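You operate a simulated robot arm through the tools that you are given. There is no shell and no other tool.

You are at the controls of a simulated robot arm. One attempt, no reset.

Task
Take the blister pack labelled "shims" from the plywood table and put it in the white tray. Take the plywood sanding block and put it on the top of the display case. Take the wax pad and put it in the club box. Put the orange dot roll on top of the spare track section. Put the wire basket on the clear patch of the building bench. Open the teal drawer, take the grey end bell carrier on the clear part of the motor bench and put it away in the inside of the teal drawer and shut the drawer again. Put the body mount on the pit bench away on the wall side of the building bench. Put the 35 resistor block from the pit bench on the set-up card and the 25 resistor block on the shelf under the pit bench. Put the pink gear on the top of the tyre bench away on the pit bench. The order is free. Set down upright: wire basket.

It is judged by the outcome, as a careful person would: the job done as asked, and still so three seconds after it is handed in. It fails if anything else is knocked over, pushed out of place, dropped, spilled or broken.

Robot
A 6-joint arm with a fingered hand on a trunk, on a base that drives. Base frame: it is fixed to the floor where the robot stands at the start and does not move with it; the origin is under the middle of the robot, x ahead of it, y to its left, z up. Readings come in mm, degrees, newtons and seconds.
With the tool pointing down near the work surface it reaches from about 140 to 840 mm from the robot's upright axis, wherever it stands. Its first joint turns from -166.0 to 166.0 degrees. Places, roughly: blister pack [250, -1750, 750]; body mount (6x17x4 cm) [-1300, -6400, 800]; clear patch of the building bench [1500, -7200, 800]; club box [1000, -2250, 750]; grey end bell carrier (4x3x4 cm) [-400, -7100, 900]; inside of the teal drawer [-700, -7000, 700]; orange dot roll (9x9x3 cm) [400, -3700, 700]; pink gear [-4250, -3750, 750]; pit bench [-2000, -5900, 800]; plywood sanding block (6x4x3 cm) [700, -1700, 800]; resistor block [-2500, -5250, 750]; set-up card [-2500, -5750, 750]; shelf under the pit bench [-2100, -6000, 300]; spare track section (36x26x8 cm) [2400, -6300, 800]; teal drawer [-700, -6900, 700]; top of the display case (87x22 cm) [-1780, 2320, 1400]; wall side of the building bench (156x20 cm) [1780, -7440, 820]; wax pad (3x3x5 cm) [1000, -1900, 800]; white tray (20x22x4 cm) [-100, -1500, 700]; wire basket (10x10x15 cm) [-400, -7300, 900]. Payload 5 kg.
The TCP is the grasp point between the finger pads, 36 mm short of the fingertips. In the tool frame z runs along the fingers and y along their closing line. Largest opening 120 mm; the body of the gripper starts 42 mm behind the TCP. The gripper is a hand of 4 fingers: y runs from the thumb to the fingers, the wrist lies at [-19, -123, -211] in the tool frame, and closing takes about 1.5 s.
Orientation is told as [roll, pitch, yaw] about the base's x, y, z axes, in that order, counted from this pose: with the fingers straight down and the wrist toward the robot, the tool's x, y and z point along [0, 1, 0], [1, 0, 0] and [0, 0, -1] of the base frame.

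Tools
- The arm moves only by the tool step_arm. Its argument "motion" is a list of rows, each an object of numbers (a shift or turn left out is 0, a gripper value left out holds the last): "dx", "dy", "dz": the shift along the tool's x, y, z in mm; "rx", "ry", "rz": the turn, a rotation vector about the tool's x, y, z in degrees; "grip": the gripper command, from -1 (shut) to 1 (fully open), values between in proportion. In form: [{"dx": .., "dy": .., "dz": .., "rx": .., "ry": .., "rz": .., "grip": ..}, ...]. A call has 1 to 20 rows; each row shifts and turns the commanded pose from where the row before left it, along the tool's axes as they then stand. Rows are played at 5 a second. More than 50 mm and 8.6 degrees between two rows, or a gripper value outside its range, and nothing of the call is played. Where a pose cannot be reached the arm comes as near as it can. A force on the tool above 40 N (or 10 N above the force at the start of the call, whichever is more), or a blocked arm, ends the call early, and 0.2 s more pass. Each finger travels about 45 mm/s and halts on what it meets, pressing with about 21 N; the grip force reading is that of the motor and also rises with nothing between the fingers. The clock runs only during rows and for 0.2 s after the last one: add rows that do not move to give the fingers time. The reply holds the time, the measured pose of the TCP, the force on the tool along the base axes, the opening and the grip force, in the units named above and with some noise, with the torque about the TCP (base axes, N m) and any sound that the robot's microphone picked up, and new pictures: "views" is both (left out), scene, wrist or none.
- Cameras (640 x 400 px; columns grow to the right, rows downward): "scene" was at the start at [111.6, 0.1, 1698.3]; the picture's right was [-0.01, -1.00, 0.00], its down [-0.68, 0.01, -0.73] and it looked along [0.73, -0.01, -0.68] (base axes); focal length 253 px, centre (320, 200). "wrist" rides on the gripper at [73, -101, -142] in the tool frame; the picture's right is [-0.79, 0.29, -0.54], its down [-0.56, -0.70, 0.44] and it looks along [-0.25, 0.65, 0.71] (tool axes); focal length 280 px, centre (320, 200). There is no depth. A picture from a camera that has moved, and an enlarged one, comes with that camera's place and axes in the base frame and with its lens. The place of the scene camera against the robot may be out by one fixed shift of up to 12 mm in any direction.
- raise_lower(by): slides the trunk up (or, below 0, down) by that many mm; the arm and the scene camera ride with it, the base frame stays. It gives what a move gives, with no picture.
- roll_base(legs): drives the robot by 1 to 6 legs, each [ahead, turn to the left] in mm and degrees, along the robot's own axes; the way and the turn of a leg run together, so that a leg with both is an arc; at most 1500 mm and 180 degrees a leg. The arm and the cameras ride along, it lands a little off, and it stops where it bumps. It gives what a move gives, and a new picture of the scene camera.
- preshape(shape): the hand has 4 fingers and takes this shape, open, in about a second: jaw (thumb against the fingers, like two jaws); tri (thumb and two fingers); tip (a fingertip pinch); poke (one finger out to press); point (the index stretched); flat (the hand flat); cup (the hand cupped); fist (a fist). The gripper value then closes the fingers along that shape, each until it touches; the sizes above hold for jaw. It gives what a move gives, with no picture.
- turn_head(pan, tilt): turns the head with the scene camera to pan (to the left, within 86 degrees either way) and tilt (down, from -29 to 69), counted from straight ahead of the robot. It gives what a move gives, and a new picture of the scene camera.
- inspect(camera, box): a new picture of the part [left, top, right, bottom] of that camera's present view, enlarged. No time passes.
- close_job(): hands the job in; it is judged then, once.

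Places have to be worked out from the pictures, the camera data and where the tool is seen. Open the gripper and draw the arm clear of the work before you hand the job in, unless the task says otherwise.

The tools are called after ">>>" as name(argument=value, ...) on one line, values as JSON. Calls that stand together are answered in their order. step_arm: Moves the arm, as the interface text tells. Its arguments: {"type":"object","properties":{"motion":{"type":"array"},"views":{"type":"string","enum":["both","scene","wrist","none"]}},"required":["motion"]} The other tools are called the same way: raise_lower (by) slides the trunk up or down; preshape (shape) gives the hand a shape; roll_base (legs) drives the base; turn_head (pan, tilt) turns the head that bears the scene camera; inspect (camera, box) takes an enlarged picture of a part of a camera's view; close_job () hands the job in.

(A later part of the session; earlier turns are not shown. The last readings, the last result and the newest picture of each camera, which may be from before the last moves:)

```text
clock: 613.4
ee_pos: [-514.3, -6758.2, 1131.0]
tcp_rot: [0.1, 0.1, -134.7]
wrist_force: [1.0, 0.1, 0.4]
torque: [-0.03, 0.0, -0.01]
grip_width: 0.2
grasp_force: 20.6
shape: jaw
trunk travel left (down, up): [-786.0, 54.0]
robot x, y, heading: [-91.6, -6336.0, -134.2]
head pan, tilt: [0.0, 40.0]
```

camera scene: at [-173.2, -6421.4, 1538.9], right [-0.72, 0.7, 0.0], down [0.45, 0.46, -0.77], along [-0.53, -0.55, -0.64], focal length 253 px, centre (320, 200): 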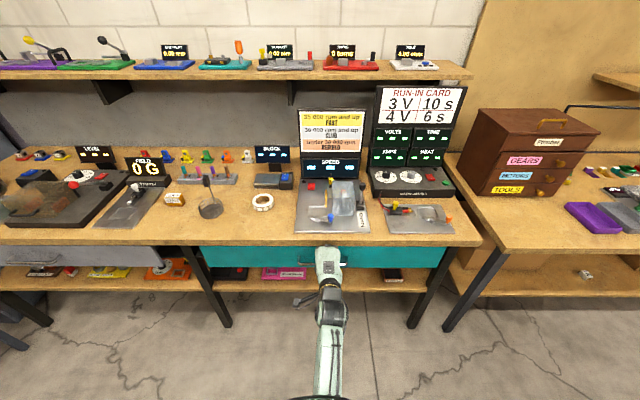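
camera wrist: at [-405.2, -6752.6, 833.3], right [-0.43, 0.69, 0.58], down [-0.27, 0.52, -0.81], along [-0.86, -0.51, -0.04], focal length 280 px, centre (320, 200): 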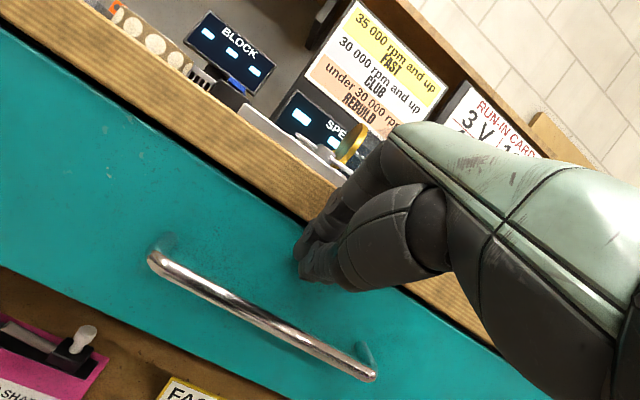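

>>> roll_base(legs=[[0, 57.7], [448, 0], [0, -58.5]])

>>> turn_head(pan=0, tilt=42)

>>> inspect(camera="scene", box=[200, 150, 400, 280])

```text
clock: 622.4
ee_pos: [-412.3, -7200.1, 1129.2]
tcp_rot: [0.2, 0.1, -135.2]
wrist_force: [1.2, 0.7, -0.3]
torque: [0.0, -0.01, -0.03]
grip_width: 0.1
grasp_force: 20.5
shape: jaw
trunk travel left (down, up): [-786.0, 54.0]
robot x, y, heading: [12.0, -6786.7, -134.6]
head pan, tilt: [0.0, 40.0]
camera scene: at [-68.6, -6866.3, 1788.9], right [-0.71, 0.7, 0.0], down [0.45, 0.46, -0.77], along [-0.54, -0.54, -0.64], focal length 253 px, centre (320, 200)
```

scene: 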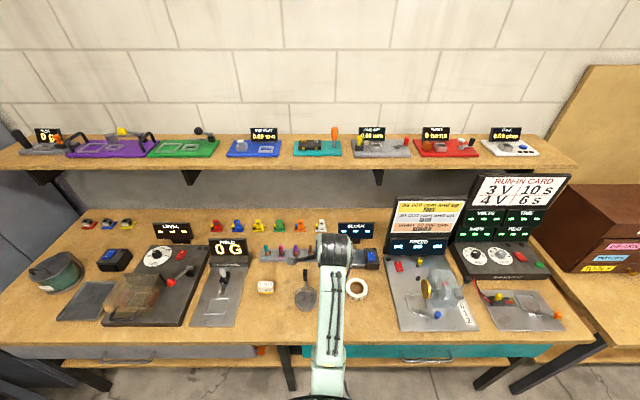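

```text
clock: 623.0
ee_pos: [-411.7, -7197.5, 1130.2]
tcp_rot: [0.1, 0.1, -135.2]
wrist_force: [0.3, 0.3, -0.7]
torque: [-0.03, -0.03, 0.02]
grip_width: 0.2
grasp_force: 21.0
shape: jaw
trunk travel left (down, up): [-786.0, 54.0]
robot x, y, heading: [13.4, -6786.6, -134.6]
head pan, tilt: [0.0, 42.0]
camera scene: at [-67.7, -6865.1, 1786.0], right [-0.71, 0.7, 0.0], down [0.47, 0.48, -0.74], along [-0.52, -0.53, -0.67], focal length 253 px, centre (320, 200)
```

scene: 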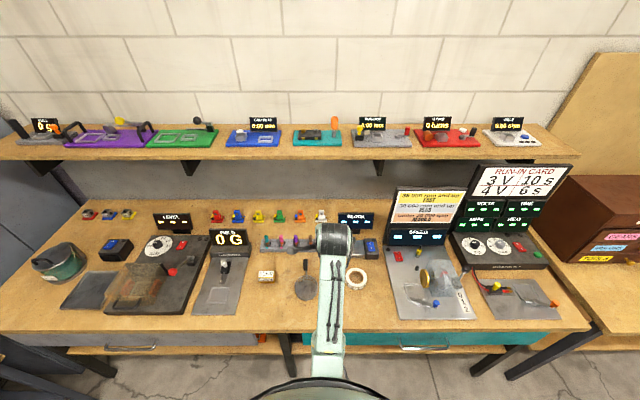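

```text
3.08 times, centred on (300, 215) of scene
camera zoom: at [-67.7, -6865.1, 1786.0], right [-0.71, 0.7, 0.0], down [0.47, 0.48, -0.74], along [-0.52, -0.53, -0.67], focal length 778 px, centre (382, 154)
```

zoom: 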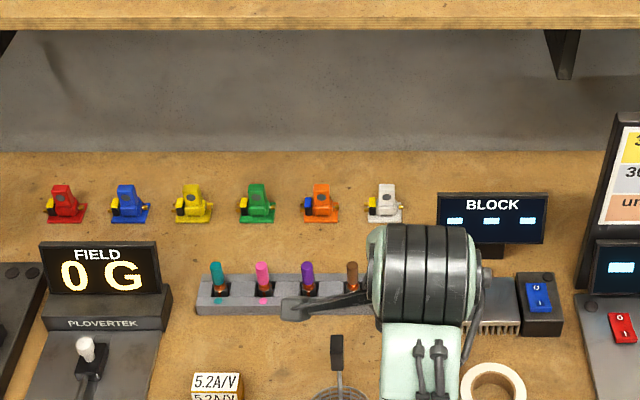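

I move over the basket's knob near (-404, -7278) with fingers half open and look.

>>> step_arm(motion=[{"dx": 31, "dy": 25, "grip": -0.5}, {"dx": 31, "dy": 25, "grip": 0}, {"dz": 30}, {"dz": 30}, {}], views="wrist")

```text
clock: 624.2
ee_pos: [-403.3, -7277.8, 1070.0]
tcp_rot: [0.2, -0.1, -135.1]
wrist_force: [0.8, -0.5, -0.1]
torque: [0.0, 0.0, -0.01]
grip_width: 59.5
grasp_force: 0.0
shape: jaw
trunk travel left (down, up): [-786.0, 54.0]
robot x, y, heading: [15.7, -6784.3, -135.0]
head pan, tilt: [0.0, 42.0]
camera wrist: at [-281.8, -7259.3, 1213.3], right [-0.76, 0.36, 0.54], down [0.1, 0.89, -0.44], along [-0.64, -0.28, -0.72], focal length 280 px, centre (320, 200)
```

wrist: 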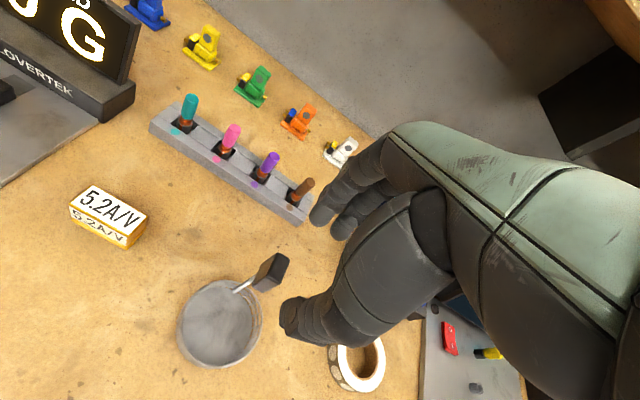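

The post and knob stand at about (-404, -7290). I adjust and descend around the knob.

>>> step_arm(motion=[{"dx": 8, "dy": 8}, {"dz": 25}, {"dz": 20}, {}], views="wrist")

```text
clock: 625.2
ee_pos: [-402.8, -7290.2, 1027.1]
tcp_rot: [0.1, 0.1, -135.1]
wrist_force: [-0.6, 0.5, -0.4]
torque: [-0.02, 0.01, -0.03]
grip_width: 59.6
grasp_force: 0.0
shape: jaw
trunk travel left (down, up): [-786.0, 54.0]
robot x, y, heading: [14.5, -6787.7, -134.9]
head pan, tilt: [0.0, 42.0]
camera wrist: at [-280.4, -7270.7, 1168.8], right [-0.76, 0.36, 0.54], down [0.1, 0.89, -0.44], along [-0.64, -0.28, -0.72], focal length 280 px, centre (320, 200)
```

wrist: 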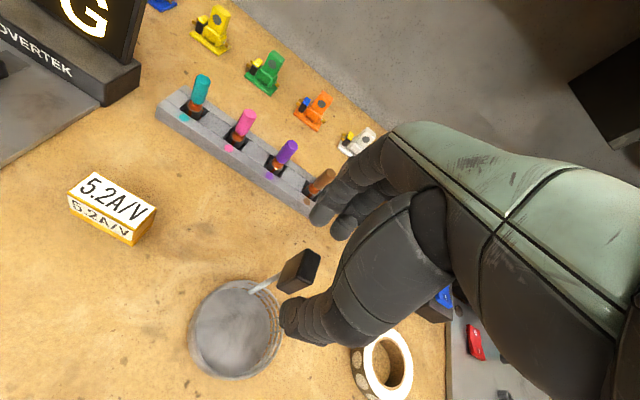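

>>> step_arm(motion=[{"dz": 20}, {"dz": 20}, {}], views="wrist")

```text
clock: 626.0
ee_pos: [-402.0, -7290.0, 985.8]
tcp_rot: [0.2, 0.1, -135.2]
wrist_force: [0.8, 0.1, 1.0]
torque: [0.0, 0.01, -0.03]
grip_width: 59.7
grasp_force: 0.1
shape: jaw
trunk travel left (down, up): [-786.0, 54.0]
robot x, y, heading: [10.3, -6783.8, -135.0]
head pan, tilt: [0.0, 42.0]
camera wrist: at [-281.1, -7270.0, 1127.7], right [-0.76, 0.36, 0.54], down [0.1, 0.89, -0.44], along [-0.64, -0.28, -0.72], focal length 280 px, centre (320, 200)
```

wrist: 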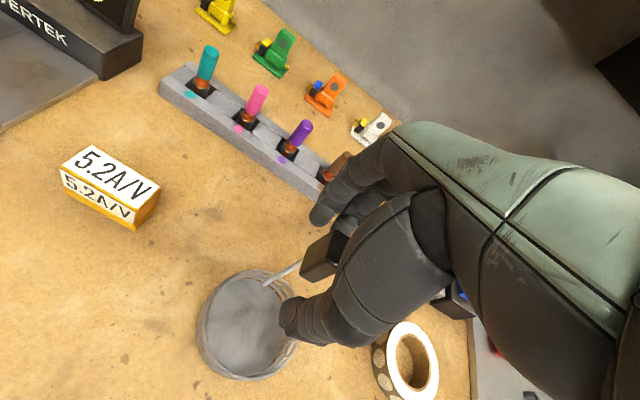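

The knob sits between the fingers. I go 10 mm deeper and close.

>>> step_arm(motion=[{"dz": 8}, {"grip": -0.3}, {"grip": -0.6}, {"grip": -0.8}, {"grip": -1}, {}, {}, {}, {}], views="wrist")

```text
clock: 628.0
ee_pos: [-402.9, -7290.1, 976.9]
tcp_rot: [0.2, 0.1, -135.3]
wrist_force: [0.4, -0.1, -0.3]
torque: [-0.01, 0.07, -0.03]
grip_width: 20.5
grasp_force: 21.2
shape: jaw
trunk travel left (down, up): [-786.0, 54.0]
robot x, y, heading: [11.3, -6787.5, -134.6]
head pan, tilt: [0.0, 42.0]
camera wrist: at [-281.1, -7269.9, 1119.3], right [-0.76, 0.36, 0.54], down [0.1, 0.89, -0.44], along [-0.64, -0.28, -0.72], focal length 280 px, centre (320, 200)
```

wrist: 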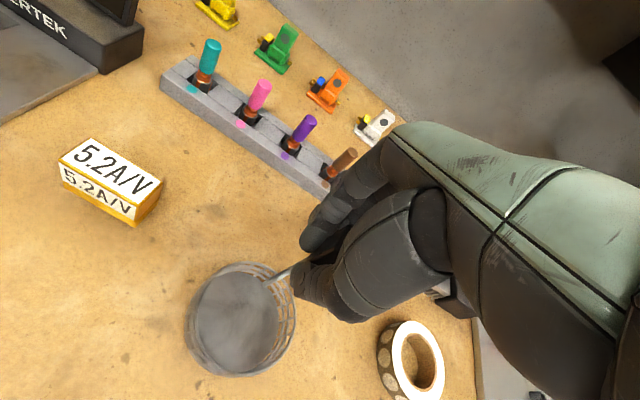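

>>> step_arm(motion=[{"dz": -10}, {"dz": -20}, {"dz": -20}, {}], views="wrist")

```text
clock: 629.0
ee_pos: [-403.8, -7290.5, 1027.5]
tcp_rot: [0.1, 0.2, -135.2]
wrist_force: [0.4, 0.1, -2.1]
torque: [0.01, 0.05, 0.02]
grip_width: 20.2
grasp_force: 20.6
shape: jaw
trunk travel left (down, up): [-786.0, 54.0]
robot x, y, heading: [14.8, -6787.3, -134.5]
head pan, tilt: [0.0, 42.0]
camera wrist: at [-280.9, -7270.0, 1170.1], right [-0.76, 0.36, 0.54], down [0.1, 0.89, -0.44], along [-0.64, -0.28, -0.72], focal length 280 px, centre (320, 200)
```

wrist: 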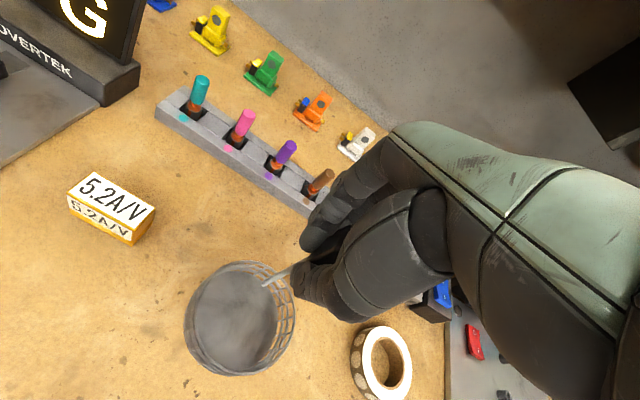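

The basket hangs level. I raise and draw it in, then drive to the building bench.

>>> step_arm(motion=[{"dz": -30}, {"dz": -20, "dy": -20}, {"dy": -20}, {"dy": -20}, {}], views="none")

>>> roll_base(legs=[[0, 135.6]])

```text
clock: 630.2
ee_pos: [-360.9, -7247.2, 1076.8]
tcp_rot: [0.1, 0.0, -135.2]
wrist_force: [-0.3, -0.4, -1.5]
torque: [-0.03, 0.05, -0.01]
grip_width: 20.4
grasp_force: 20.8
shape: jaw
trunk travel left (down, up): [-786.0, 54.0]
robot x, y, heading: [9.9, -6784.5, -134.8]
head pan, tilt: [0.0, 42.0]
```

```text
clock: 637.6
ee_pos: [595.6, -6659.3, 1077.6]
tcp_rot: [0.2, 0.0, 6.0]
wrist_force: [0.8, -0.1, -1.5]
torque: [-0.02, -0.06, -0.03]
grip_width: 20.1
grasp_force: 20.9
shape: jaw
trunk travel left (down, up): [-786.0, 54.0]
robot x, y, heading: [12.6, -6788.7, 6.5]
head pan, tilt: [0.0, 42.0]
camera scene: at [125.6, -6771.5, 1785.9], right [0.11, -0.99, 0.0], down [-0.66, -0.08, -0.74], along [0.74, 0.08, -0.67], focal length 253 px, centre (320, 200)
```

scene: 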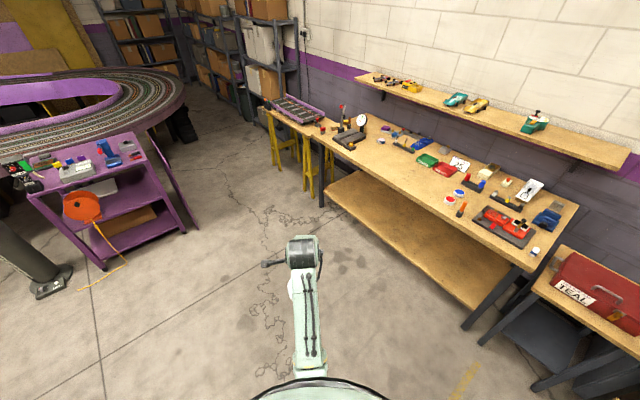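

>>> roll_base(legs=[[0, -5.5], [1050, 0], [0, -46]])

>>> turn_head(pan=0, tilt=42)

>>> inspect(camera="scene", box=[210, 170, 430, 310])

```text
clock: 646.6
ee_pos: [1537.6, -7143.6, 1076.6]
tcp_rot: [0.2, 0.2, -45.4]
wrist_force: [-0.5, 1.5, -1.5]
torque: [-0.05, -0.03, -0.02]
grip_width: 19.9
grasp_force: 21.0
shape: jaw
trunk travel left (down, up): [-786.0, 54.0]
robot x, y, heading: [1076.6, -6764.3, -45.0]
head pan, tilt: [0.0, 42.0]
camera scene: at [1156.0, -6847.5, 1785.9], right [-0.71, -0.71, 0.0], down [-0.47, 0.47, -0.74], along [0.53, -0.52, -0.67], focal length 253 px, centre (320, 200)
```

scene: 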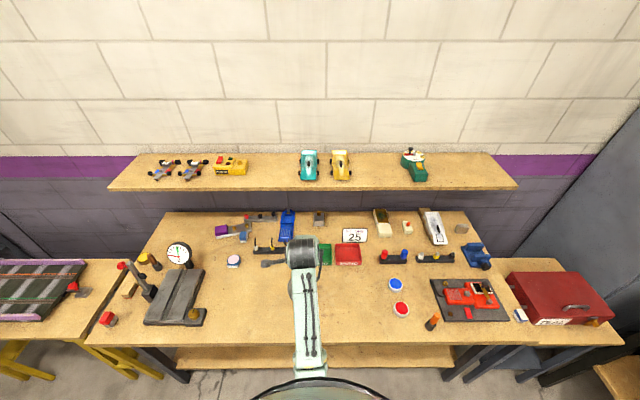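

```text
clock: 647.2
ee_pos: [1537.8, -7142.3, 1077.4]
tcp_rot: [0.1, 0.2, -45.3]
wrist_force: [0.2, -0.1, -1.6]
torque: [-0.03, -0.05, -0.04]
grip_width: 19.9
grasp_force: 21.0
shape: jaw
trunk travel left (down, up): [-786.0, 54.0]
robot x, y, heading: [1076.9, -6765.7, -45.2]
head pan, tilt: [0.0, 42.0]
camera scene: at [1155.9, -6847.6, 1785.9], right [-0.71, -0.71, 0.0], down [-0.47, 0.47, -0.74], along [0.53, -0.52, -0.67], focal length 253 px, centre (320, 200)
```

scene: 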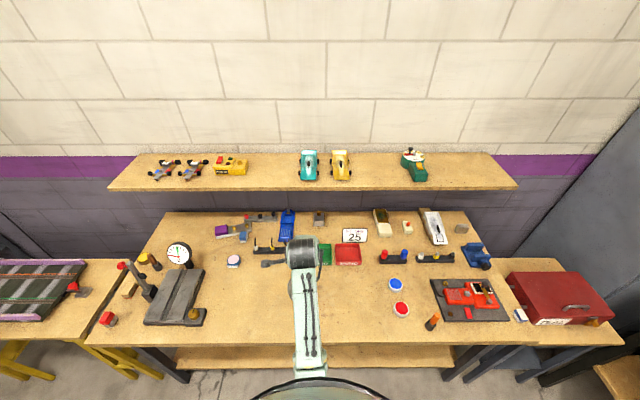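

```text
2.86 times, centred on (320, 240) of scene
camera zoom: at [1155.9, -6847.6, 1785.9], right [-0.71, -0.71, 0.0], down [-0.47, 0.47, -0.74], along [0.53, -0.52, -0.67], focal length 723 px, centre (320, 86)
```

zoom: 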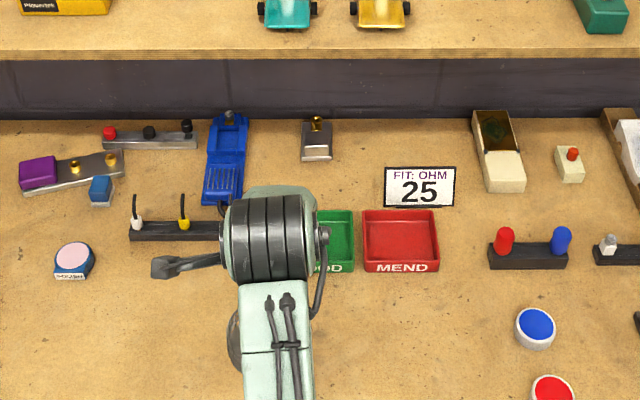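

The clear patch in front of the trays is below. I move 52 mm in and 45 mm right, then lower the basket.

>>> step_arm(motion=[{"dx": -22, "dy": 26}, {"dx": -22, "dy": 26}, {"dz": 35}, {"dz": 35}, {"dz": 25}, {}], views="both")

```text
clock: 648.6
ee_pos: [1541.8, -7212.4, 979.7]
tcp_rot: [0.1, 0.0, -45.4]
wrist_force: [0.2, -0.1, -1.5]
torque: [-0.06, 0.0, -0.02]
grip_width: 20.1
grasp_force: 20.9
shape: jaw
trunk travel left (down, up): [-786.0, 54.0]
robot x, y, heading: [1077.5, -6767.9, -45.3]
head pan, tilt: [0.0, 42.0]
camera scene: at [1155.8, -6846.8, 1786.0], right [-0.71, -0.71, 0.0], down [-0.47, 0.47, -0.74], along [0.53, -0.52, -0.67], focal length 253 px, centre (320, 200)
camera wrist: at [1522.6, -7089.8, 1123.7], right [-0.36, -0.76, 0.54], down [-0.89, 0.11, -0.44], along [0.28, -0.64, -0.72], focal length 280 px, centre (320, 200)
```

scene: 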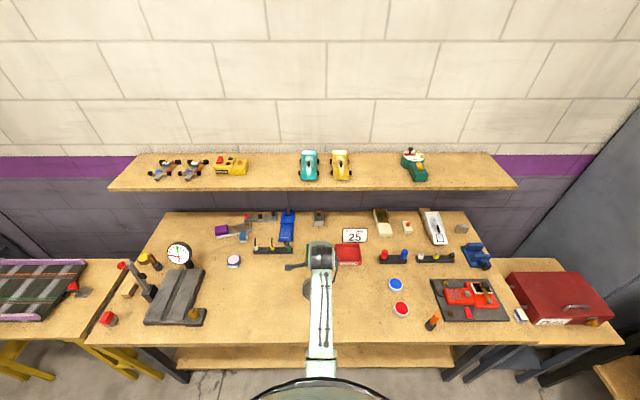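
wrist: 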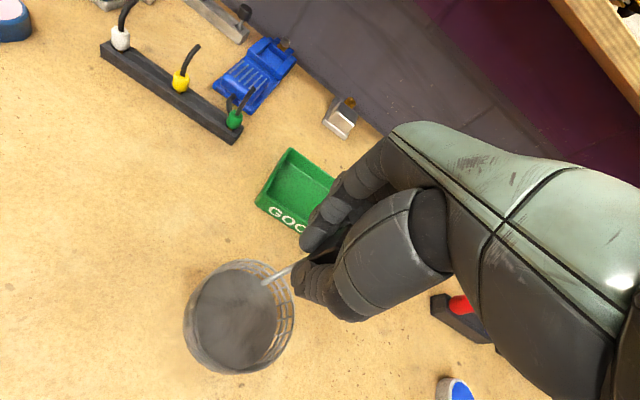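

Clear all round. I lower on to contact in small steps.

>>> step_arm(motion=[{"dz": 15}, {"dz": 10}, {"dz": 6}, {}], views="none")

>>> step_arm(motion=[{"dz": 4}, {}], views="none")

```text
clock: 649.6
ee_pos: [1542.6, -7211.3, 954.3]
tcp_rot: [0.2, -0.5, -45.2]
wrist_force: [2.3, 3.2, 22.1]
torque: [-0.11, -0.11, 0.04]
grip_width: 21.1
grasp_force: 21.4
shape: jaw
trunk travel left (down, up): [-786.0, 54.0]
robot x, y, heading: [1076.2, -6769.5, -44.6]
head pan, tilt: [0.0, 42.0]
```

```text
clock: 650.2
ee_pos: [1542.9, -7209.9, 950.5]
tcp_rot: [0.2, -0.6, -45.2]
wrist_force: [4.2, 5.9, 37.8]
torque: [-0.08, -0.16, 0.16]
grip_width: 23.4
grasp_force: 21.3
shape: jaw
trunk travel left (down, up): [-786.0, 54.0]
robot x, y, heading: [1077.6, -6762.4, -44.8]
head pan, tilt: [0.0, 42.0]
```

Contact already; I ease up, release gently and rise.

>>> step_arm(motion=[{"dz": -5}, {}, {"grip": -0.5}, {"grip": -0.2}, {"grip": 0.1}, {}, {}], views="wrist")

>>> step_arm(motion=[{"dz": -15}, {"dz": -30}, {"dz": -40}, {"dz": -40}, {}], views="both")

```text
clock: 651.8
ee_pos: [1541.9, -7212.0, 951.3]
tcp_rot: [0.2, 0.0, -45.4]
wrist_force: [0.0, 0.0, 0.1]
torque: [0.0, 0.0, 0.01]
grip_width: 65.6
grasp_force: 0.1
shape: jaw
trunk travel left (down, up): [-786.0, 54.0]
robot x, y, heading: [1077.0, -6770.8, -45.0]
head pan, tilt: [0.0, 42.0]
camera wrist: at [1522.6, -7089.5, 1094.2], right [-0.36, -0.76, 0.54], down [-0.89, 0.11, -0.44], along [0.28, -0.64, -0.72], focal length 280 px, centre (320, 200)
```

wrist: 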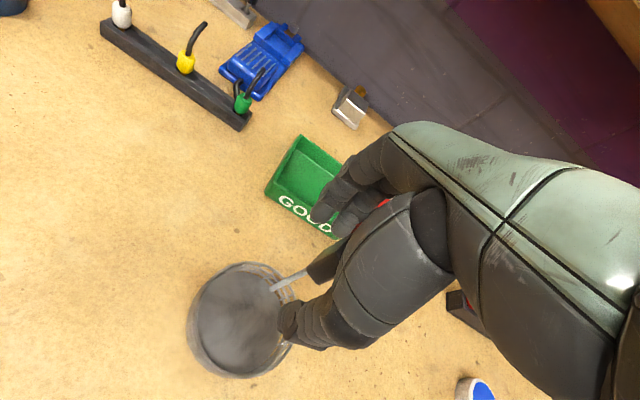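

```text
clock: 653.0
ee_pos: [1544.0, -7211.8, 1077.0]
tcp_rot: [0.2, 0.0, -45.4]
wrist_force: [0.1, 0.4, 0.7]
torque: [0.03, 0.02, 0.01]
grip_width: 65.8
grasp_force: 0.0
shape: jaw
trunk travel left (down, up): [-786.0, 54.0]
robot x, y, heading: [1073.2, -6770.9, -44.8]
head pan, tilt: [0.0, 42.0]
camera scene: at [1155.8, -6847.3, 1786.0], right [-0.71, -0.71, 0.0], down [-0.47, 0.47, -0.74], along [0.53, -0.52, -0.67], focal length 253 px, centre (320, 200)
camera wrist: at [1524.1, -7089.4, 1219.6], right [-0.36, -0.76, 0.54], down [-0.89, 0.11, -0.44], along [0.28, -0.64, -0.72], focal length 280 px, centre (320, 200)
```

scene: 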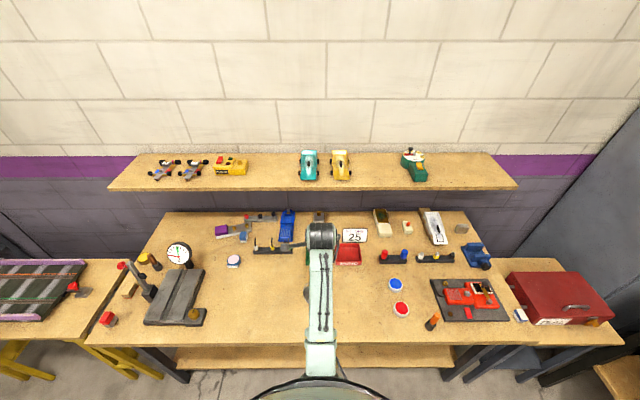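
wrist: 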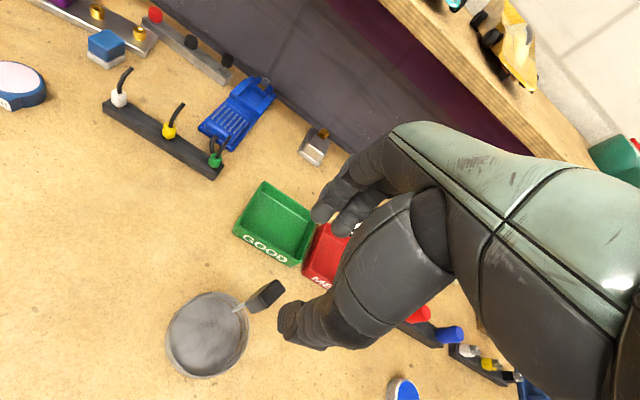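

The wire basket stands upright on the clear patch. Last job: the orange dot roll. I back off, turn and look toward it.

>>> roll_base(legs=[[-330, 0], [0, 135]])

>>> turn_head(pan=25, tilt=25)

```text
clock: 662.1
ee_pos: [808.8, -5885.7, 1076.9]
tcp_rot: [0.2, 0.1, 90.7]
wrist_force: [0.3, -0.2, 0.0]
torque: [-0.03, 0.05, 0.02]
grip_width: 65.6
grasp_force: 0.0
shape: jaw
trunk travel left (down, up): [-786.0, 54.0]
robot x, y, heading: [836.0, -6530.2, 91.3]
head pan, tilt: [0.0, 42.0]
camera scene: at [834.5, -6415.2, 1786.0], right [1.0, 0.02, 0.0], down [0.01, -0.67, -0.74], along [-0.02, 0.74, -0.67], focal length 253 px, centre (320, 200)
```

scene: 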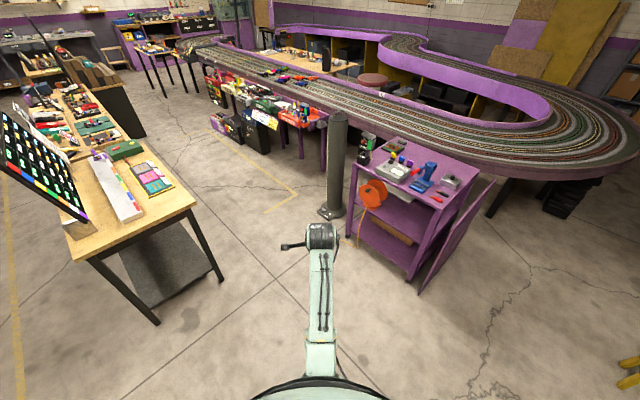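

```text
clock: 663.0
ee_pos: [809.0, -5886.5, 1076.9]
tcp_rot: [0.1, 0.1, 90.7]
wrist_force: [-0.1, 0.2, 0.2]
torque: [0.01, 0.0, 0.01]
grip_width: 65.7
grasp_force: 0.0
shape: jaw
trunk travel left (down, up): [-786.0, 54.0]
robot x, y, heading: [837.5, -6532.3, 91.3]
head pan, tilt: [25.0, 25.0]
camera scene: at [795.7, -6416.1, 1812.2], right [0.9, 0.44, 0.0], down [0.19, -0.38, -0.91], along [-0.4, 0.81, -0.42], focal length 253 px, centre (320, 200)
```

scene: 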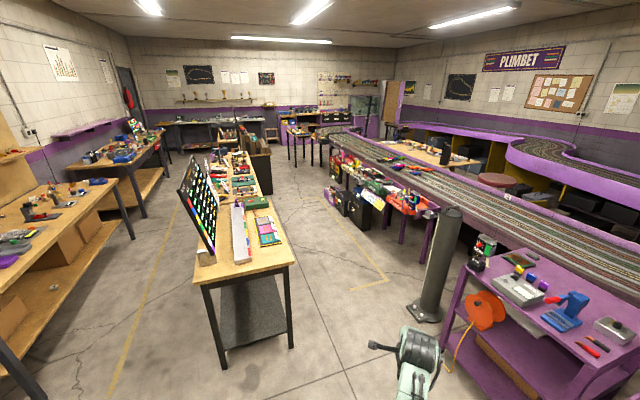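

I zoom at the stations beside the track where the roll should lie.

>>> inspect(camera="scene", box=[320, 140, 480, 250])

```text
3.64 times, centred on (400, 195) of scene
camera zoom: at [795.7, -6416.1, 1812.2], right [0.9, 0.44, 0.0], down [0.19, -0.38, -0.91], along [-0.4, 0.81, -0.42], focal length 920 px, centre (29, 218)
```

zoom: 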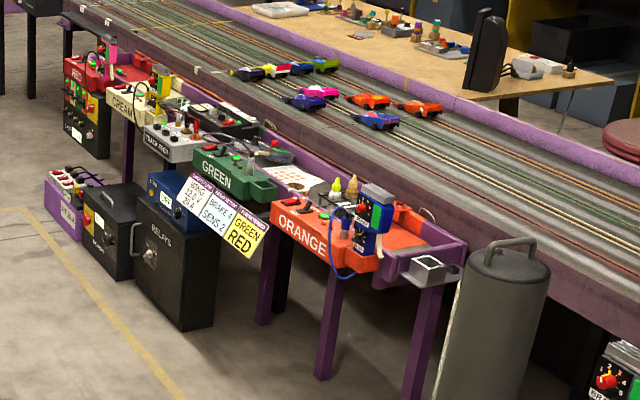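

The white roll with dots by the GREEN station is at about (370, -3705). I drive into the aisle beside the track and face it.

>>> roll_base(legs=[[1264, 0], [0, 37.2], [1415, 0]])

>>> turn_head(pan=-60, tilt=38)

```text
clock: 679.6
ee_pos: [-491.5, -3632.9, 1076.2]
tcp_rot: [0.2, 0.1, 128.9]
wrist_force: [-0.1, -0.8, -0.6]
torque: [0.0, -0.01, -0.01]
grip_width: 65.9
grasp_force: 0.1
shape: jaw
trunk travel left (down, up): [-786.0, 54.0]
robot x, y, heading: [-69.3, -4124.2, 129.4]
head pan, tilt: [25.0, 25.0]
camera scene: at [-173.3, -4056.7, 1812.2], right [0.43, 0.9, 0.0], down [0.38, -0.18, -0.91], along [-0.82, 0.39, -0.42], focal length 253 px, centre (320, 200)
```

scene: 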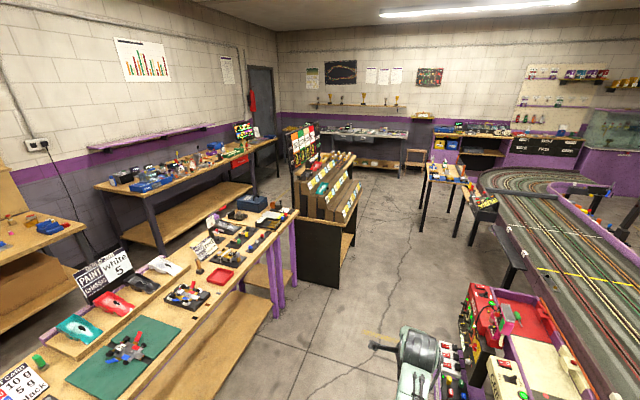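

```text
clock: 681.1
ee_pos: [-491.7, -3632.9, 1075.9]
tcp_rot: [0.2, 0.1, 128.8]
wrist_force: [0.3, -0.5, -0.1]
torque: [-0.03, 0.0, 0.02]
grip_width: 65.8
grasp_force: 0.0
shape: jaw
trunk travel left (down, up): [-786.0, 54.0]
robot x, y, heading: [-72.0, -4123.4, 129.3]
head pan, tilt: [-60.0, 38.0]
camera scene: at [-60.0, -4015.5, 1791.9], right [0.94, -0.35, 0.0], down [-0.22, -0.58, -0.79], along [0.28, 0.74, -0.62], focal length 253 px, centre (320, 200)
```

scene: 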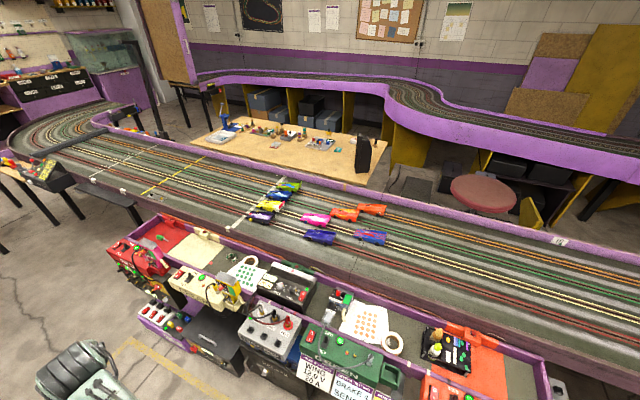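

>>> inspect(camera="scene", box=[200, 230, 460, 400])

>>> inspect(camera="scene", box=[320, 280, 440, 370])

```text
2.35 times, centred on (330, 315) of scene
camera zoom: at [-60.0, -4015.5, 1791.9], right [0.94, -0.35, 0.0], down [-0.22, -0.58, -0.79], along [0.28, 0.74, -0.62], focal length 595 px, centre (296, -71)
```

zoom: 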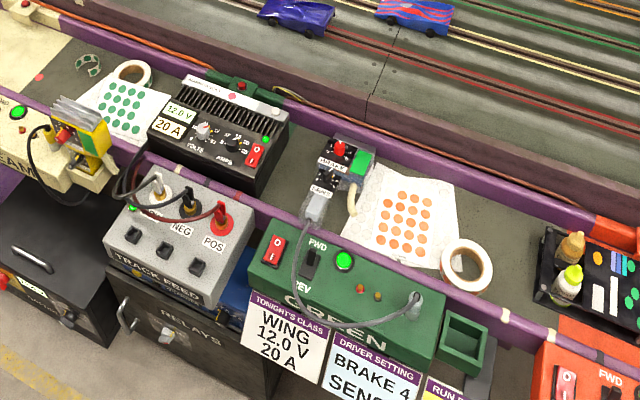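

```text
4.44 times, centred on (380, 325) of scene
camera zoom: at [-60.0, -4015.5, 1791.9], right [0.94, -0.35, 0.0], down [-0.22, -0.58, -0.79], along [0.28, 0.74, -0.62], focal length 1124 px, centre (53, -356)
```

zoom: 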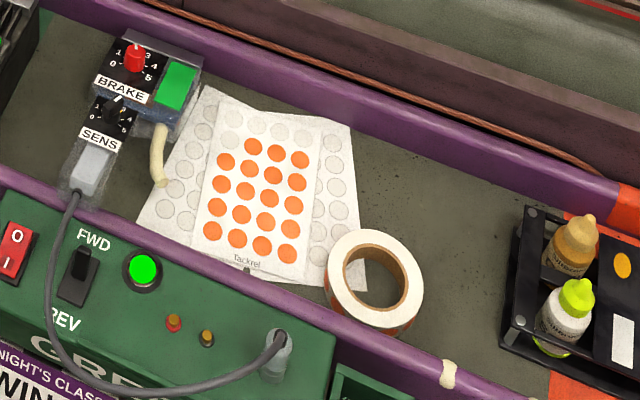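

The orange dot roll is the tape roll beside the orange-dot sheets, about (365, -3706), lying flat against the front lip. I turn to face it.

>>> roll_base(legs=[[0, -84]])

>>> turn_head(pan=0, tilt=45)

>>> inspect(camera="scene", box=[240, 190, 420, 300])

```text
clock: 685.9
ee_pos: [379.8, -3657.4, 1076.5]
tcp_rot: [0.2, 0.1, 43.9]
wrist_force: [0.3, -0.3, 0.3]
torque: [-0.01, 0.03, 0.01]
grip_width: 65.7
grasp_force: 0.0
shape: jaw
trunk travel left (down, up): [-786.0, 54.0]
robot x, y, heading: [-67.6, -4127.1, 44.3]
head pan, tilt: [-60.0, 38.0]
camera scene: at [33.5, -4121.6, 1791.9], right [-0.27, -0.96, 0.0], down [-0.59, 0.17, -0.79], along [0.76, -0.21, -0.62], focal length 253 px, centre (320, 200)
```

scene: 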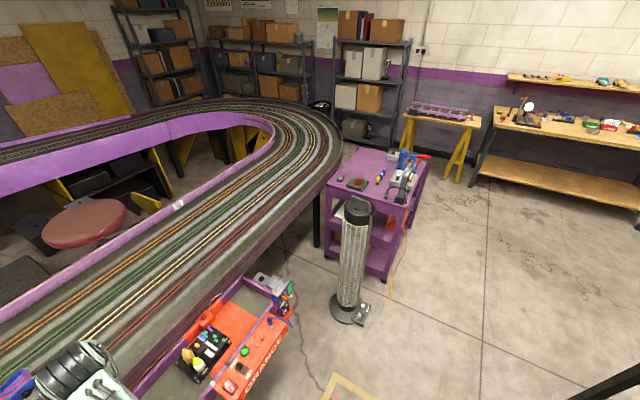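

```text
clock: 687.1
ee_pos: [379.1, -3658.2, 1077.0]
tcp_rot: [0.3, 0.1, 44.0]
wrist_force: [-0.8, 0.7, -0.9]
torque: [0.01, -0.04, 0.0]
grip_width: 65.7
grasp_force: 0.1
shape: jaw
trunk travel left (down, up): [-786.0, 54.0]
robot x, y, heading: [-69.9, -4122.1, 44.5]
head pan, tilt: [0.0, 45.0]
camera scene: at [8.5, -4041.6, 1781.6], right [0.7, -0.71, 0.0], down [-0.51, -0.49, -0.71], along [0.51, 0.49, -0.71], focal length 253 px, centre (320, 200)
```

scene: 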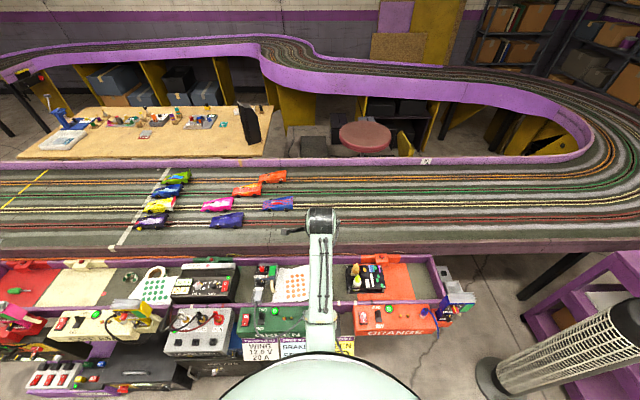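

```text
3.56 times, centred on (330, 245) of scene
camera zoom: at [8.5, -4041.6, 1781.6], right [0.7, -0.71, 0.0], down [-0.51, -0.49, -0.71], along [0.51, 0.49, -0.71], focal length 899 px, centre (284, 40)
```

zoom: 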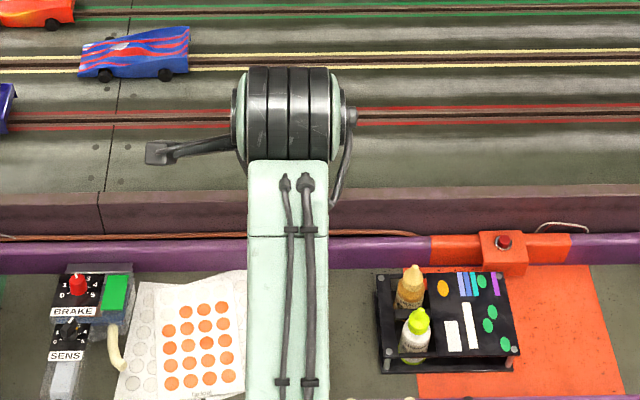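

The arm hides the roll; I use the wrist camera.

>>> step_arm(motion=[{"dz": 40}, {"dz": 30}, {}], views="wrist")

```text
clock: 688.0
ee_pos: [379.0, -3658.0, 1006.3]
tcp_rot: [0.1, 0.0, 44.0]
wrist_force: [0.1, 0.2, -0.1]
torque: [-0.05, -0.05, 0.01]
grip_width: 65.8
grasp_force: 0.0
shape: jaw
trunk travel left (down, up): [-786.0, 54.0]
robot x, y, heading: [-70.1, -4121.1, 44.5]
head pan, tilt: [0.0, 45.0]
camera wrist: at [256.2, -3676.1, 1148.9], right [0.76, -0.37, 0.54], down [-0.12, -0.89, -0.44], along [0.64, 0.27, -0.72], focal length 280 px, centre (320, 200)
```

wrist: 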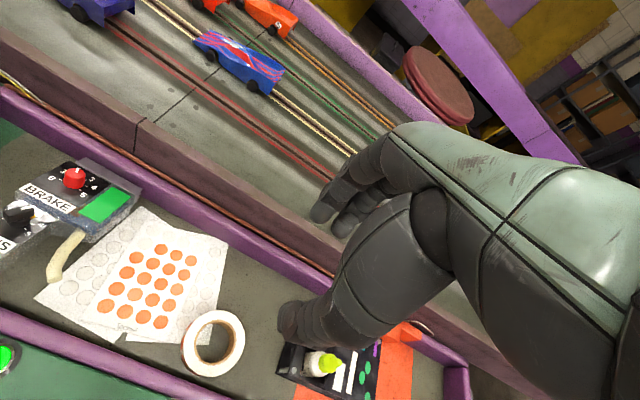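

The roll reads (378, -3697) with its floor near z 655. I position over the far side of its ring and descend to z 800.

>>> step_arm(motion=[{"dx": -26, "dy": 9}, {"dz": 45}, {"dz": 45}, {"dz": 45}, {"dz": 45}, {"dz": 20}, {}], views="wrist")

```text
clock: 689.5
ee_pos: [402.4, -3670.8, 805.9]
tcp_rot: [0.2, 0.0, 43.9]
wrist_force: [-0.1, -0.2, -0.1]
torque: [-0.03, -0.02, 0.02]
grip_width: 65.5
grasp_force: 0.1
shape: jaw
trunk travel left (down, up): [-786.0, 54.0]
robot x, y, heading: [-70.0, -4121.8, 44.4]
head pan, tilt: [0.0, 45.0]
camera wrist: at [278.6, -3688.9, 949.0], right [0.76, -0.37, 0.54], down [-0.12, -0.89, -0.44], along [0.64, 0.27, -0.72], focal length 280 px, centre (320, 200)
```

wrist: 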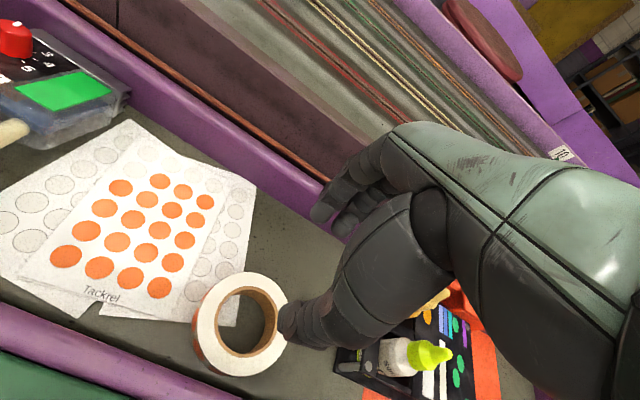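

Roll centre (374, -3693), top z≈679. I descend with the thumb into its core.

>>> step_arm(motion=[{"dx": 4, "dz": 30}, {"dz": 30}, {"dz": 25}, {}], views="wrist")

```text
clock: 690.5
ee_pos: [400.0, -3667.7, 722.4]
tcp_rot: [0.2, 0.0, 43.9]
wrist_force: [0.1, -0.1, 1.1]
torque: [0.01, -0.01, 0.03]
grip_width: 65.8
grasp_force: 0.1
shape: jaw
trunk travel left (down, up): [-786.0, 54.0]
robot x, y, heading: [-71.9, -4119.9, 44.1]
head pan, tilt: [0.0, 45.0]
camera wrist: at [276.2, -3686.7, 864.5], right [0.76, -0.37, 0.54], down [-0.12, -0.89, -0.44], along [0.64, 0.27, -0.72], focal length 280 px, centre (320, 200)
```

wrist: 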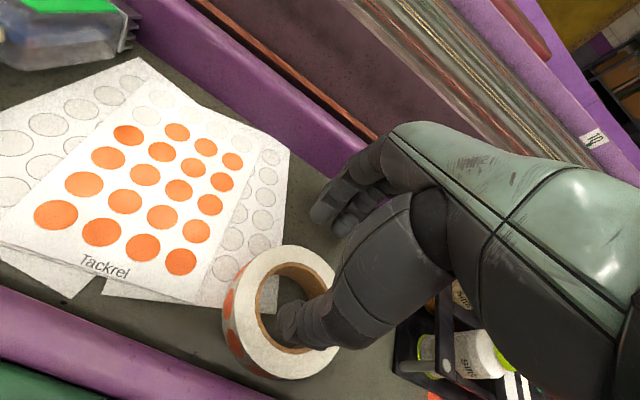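

The thumb is over the core hole. I go down in small steps.

>>> step_arm(motion=[{"dz": 8}, {"dz": 8}, {}], views="none")

>>> step_arm(motion=[{"dz": 6}, {}], views="wrist")

```text
clock: 691.4
ee_pos: [399.2, -3667.7, 705.4]
tcp_rot: [0.1, 0.1, 43.9]
wrist_force: [0.5, -0.5, -0.2]
torque: [0.02, -0.02, -0.02]
grip_width: 65.6
grasp_force: 0.1
shape: jaw
trunk travel left (down, up): [-786.0, 54.0]
robot x, y, heading: [-71.8, -4121.1, 44.4]
head pan, tilt: [0.0, 45.0]
```

```text
clock: 692.0
ee_pos: [399.2, -3669.2, 699.5]
tcp_rot: [0.1, 0.1, 44.0]
wrist_force: [-0.1, 0.1, -1.0]
torque: [-0.02, 0.03, 0.03]
grip_width: 65.6
grasp_force: 0.0
shape: jaw
trunk travel left (down, up): [-786.0, 54.0]
robot x, y, heading: [-72.4, -4120.2, 44.5]
head pan, tilt: [0.0, 45.0]
camera wrist: at [276.0, -3687.0, 842.3], right [0.76, -0.37, 0.54], down [-0.12, -0.89, -0.44], along [0.64, 0.27, -0.72], focal length 280 px, centre (320, 200)
```

wrist: 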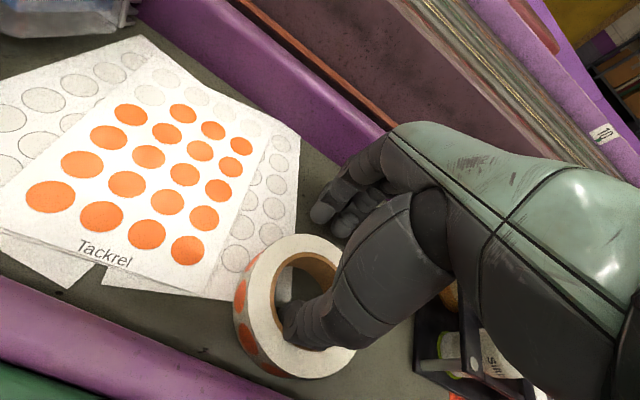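

The thumb is in the core. I go a little deeper and close on the ring wall.

>>> step_arm(motion=[{"dz": 4}, {"dz": 3}, {}], views="none")

>>> step_arm(motion=[{"grip": -0.2}, {"grip": -0.5}, {"grip": -0.8}, {"grip": -1}, {}, {}, {}, {}], views="wrist")

```text
clock: 692.8
ee_pos: [399.8, -3668.8, 696.8]
tcp_rot: [0.1, -0.3, 43.9]
wrist_force: [-1.5, 3.3, 19.6]
torque: [-0.15, 0.49, 0.0]
grip_width: 66.0
grasp_force: 0.0
shape: jaw
trunk travel left (down, up): [-786.0, 54.0]
robot x, y, heading: [-69.1, -4120.7, 44.5]
head pan, tilt: [0.0, 45.0]
```

```text
clock: 694.5
ee_pos: [399.6, -3668.7, 695.4]
tcp_rot: [0.1, -0.1, 44.0]
wrist_force: [4.2, 1.4, 16.6]
torque: [0.28, -0.2, -0.05]
grip_width: 21.1
grasp_force: 21.0
shape: jaw
trunk travel left (down, up): [-786.0, 54.0]
robot x, y, heading: [-70.8, -4121.2, 44.5]
head pan, tilt: [0.0, 45.0]
camera wrist: at [276.6, -3688.6, 838.2], right [0.76, -0.37, 0.54], down [-0.12, -0.89, -0.45], along [0.65, 0.27, -0.71], focal length 280 px, centre (320, 200)
```

wrist: 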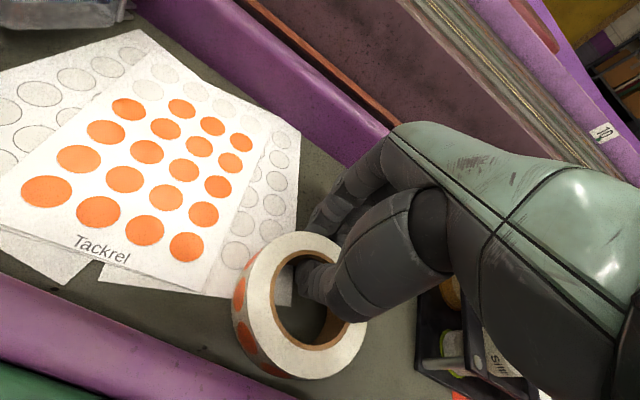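

Gripped (21 mm). I lift slowly and check the sheets.

>>> step_arm(motion=[{"dz": -8}, {"dz": -12}, {"dz": -20}, {"dz": -20}, {}], views="wrist")

```text
clock: 695.8
ee_pos: [400.5, -3668.2, 753.1]
tcp_rot: [0.2, 0.1, 43.9]
wrist_force: [-0.2, -0.5, -0.4]
torque: [0.02, -0.03, -0.01]
grip_width: 20.2
grasp_force: 21.5
shape: jaw
trunk travel left (down, up): [-786.0, 54.0]
robot x, y, heading: [-69.5, -4120.4, 44.6]
head pan, tilt: [0.0, 45.0]
camera wrist: at [277.3, -3686.9, 896.5], right [0.76, -0.37, 0.54], down [-0.12, -0.89, -0.44], along [0.64, 0.27, -0.72], focal length 280 px, centre (320, 200)
```

wrist: 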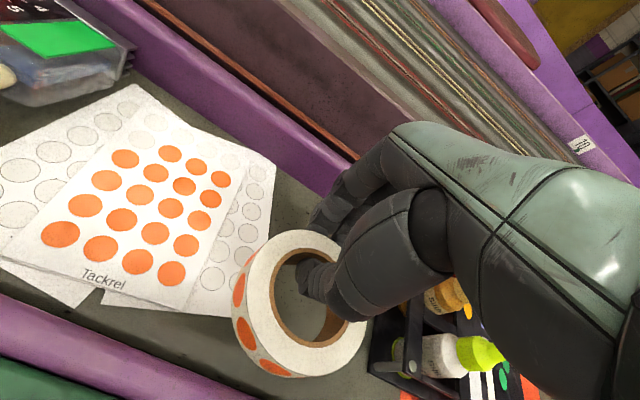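

The roll is up, the sheets stayed. I raise it, draw in and drive round to the spare track's table.

>>> step_arm(motion=[{"dz": -45}, {"dz": -45}, {"dz": -45}, {"dz": -45}, {"dz": -45}, {"dz": -40}, {"dy": -25}, {"dy": -25}, {}], views="none")

>>> roll_base(legs=[[0, -100], [1400, 0], [665, 0]])

```text
clock: 697.8
ee_pos: [364.6, -3702.9, 1016.7]
tcp_rot: [0.1, 0.1, 43.9]
wrist_force: [-0.4, -0.7, -0.5]
torque: [-0.02, 0.01, -0.03]
grip_width: 20.0
grasp_force: 20.6
shape: jaw
trunk travel left (down, up): [-786.0, 54.0]
robot x, y, heading: [-69.7, -4121.3, 44.3]
head pan, tilt: [0.0, 45.0]
```

```text
clock: 714.0
ee_pos: [1355.6, -6349.8, 1018.0]
tcp_rot: [0.1, 0.0, -58.2]
wrist_force: [0.9, -0.6, 0.1]
torque: [0.0, -0.02, 0.01]
grip_width: 19.7
grasp_force: 21.4
shape: jaw
trunk travel left (down, up): [-786.0, 54.0]
robot x, y, heading: [1036.2, -5835.6, -57.9]
head pan, tilt: [0.0, 45.0]
camera scene: at [1097.2, -5929.0, 1781.7], right [-0.85, -0.53, 0.0], down [-0.38, 0.6, -0.71], along [0.38, -0.6, -0.71], focal length 253 px, centre (320, 200)
```

scene: 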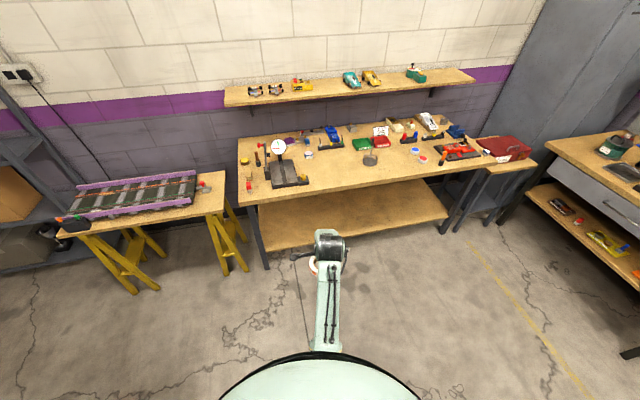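

The spare track is at about (2400, -6260). I drive to face it.

>>> roll_base(legs=[[0, 59.4], [890, 0], [0, -46.5]])

>>> turn_head(pan=0, tilt=42)

>>> inspect(camera="scene", box=[200, 180, 440, 330])

```text
clock: 724.8
ee_pos: [2348.0, -6247.5, 1016.2]
tcp_rot: [0.0, 0.1, -46.4]
wrist_force: [0.6, -0.2, -0.9]
torque: [-0.01, -0.03, -0.02]
grip_width: 19.6
grasp_force: 20.6
shape: jaw
trunk travel left (down, up): [-786.0, 54.0]
robot x, y, heading: [1929.1, -5808.9, -45.9]
head pan, tilt: [0.0, 45.0]
camera scene: at [2007.9, -5890.2, 1781.6], right [-0.72, -0.7, 0.0], down [-0.49, 0.51, -0.71], along [0.49, -0.51, -0.71], focal length 253 px, centre (320, 200)
```

scene: 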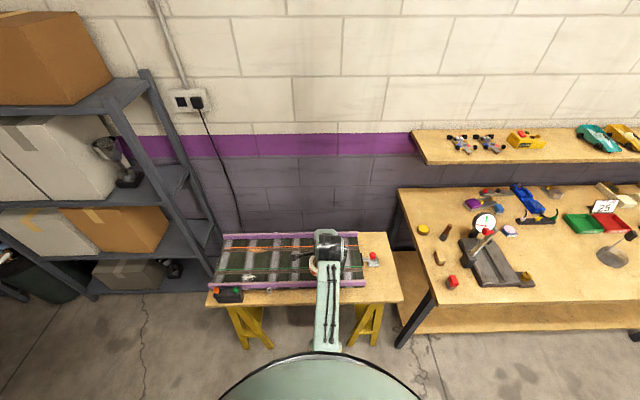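

```text
clock: 725.4
ee_pos: [2346.3, -6247.7, 1016.5]
tcp_rot: [0.1, 0.1, -46.4]
wrist_force: [0.3, -0.2, -1.5]
torque: [-0.04, -0.03, -0.01]
grip_width: 19.5
grasp_force: 20.5
shape: jaw
trunk travel left (down, up): [-786.0, 54.0]
robot x, y, heading: [1933.7, -5810.0, -45.9]
head pan, tilt: [0.0, 42.0]
camera scene: at [2009.4, -5892.0, 1785.9], right [-0.72, -0.7, 0.0], down [-0.47, 0.48, -0.74], along [0.52, -0.53, -0.67], focal length 253 px, centre (320, 200)
```

scene: 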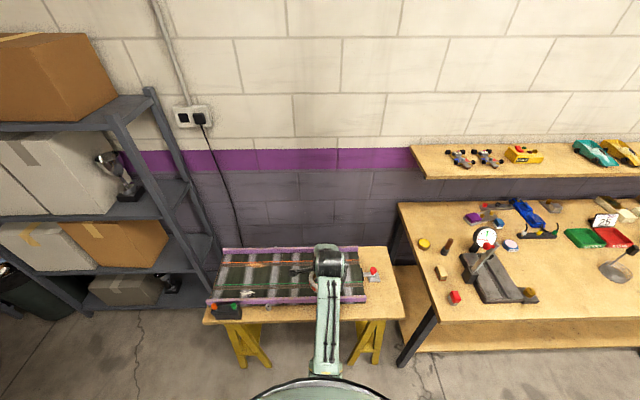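

```text
2.67 times, centred on (320, 255) of scene
camera zoom: at [2009.4, -5892.0, 1785.9], right [-0.72, -0.7, 0.0], down [-0.47, 0.48, -0.74], along [0.52, -0.53, -0.67], focal length 674 px, centre (320, 53)
```

zoom: 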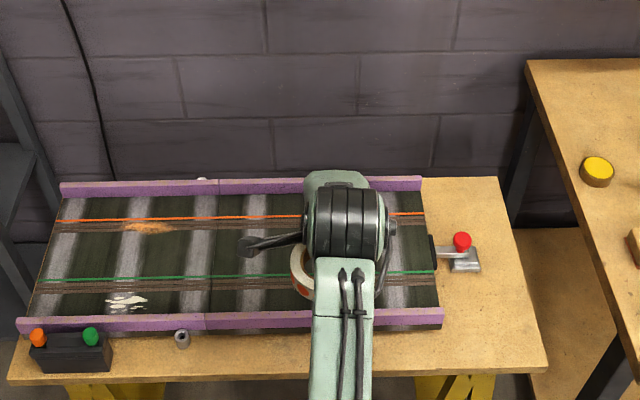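

The right-hand section centred near P 6150, Q 2756 is the spare track section. I carry the roll over its middle and lower it.

>>> step_arm(motion=[{"dy": 37}, {"dy": 37}, {"dy": 36}, {"dz": 30}, {"dz": 30}, {}], views="wrist")

```text
clock: 726.8
ee_pos: [2424.1, -6328.2, 957.7]
tcp_rot: [0.1, 0.1, -46.4]
wrist_force: [-0.2, -0.5, -1.1]
torque: [0.02, 0.02, 0.0]
grip_width: 19.5
grasp_force: 20.9
shape: jaw
trunk travel left (down, up): [-786.0, 54.0]
robot x, y, heading: [1932.4, -5809.1, -45.9]
head pan, tilt: [0.0, 42.0]
camera wrist: at [2407.1, -6206.0, 1100.0], right [-0.37, -0.75, 0.54], down [-0.89, 0.12, -0.44], along [0.27, -0.64, -0.72], focal length 280 px, centre (320, 200)
```

wrist: 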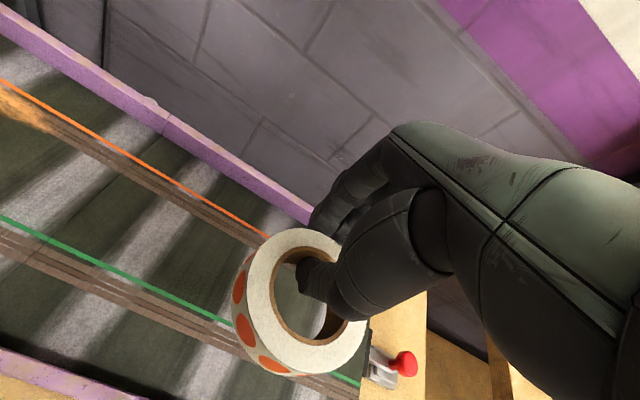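

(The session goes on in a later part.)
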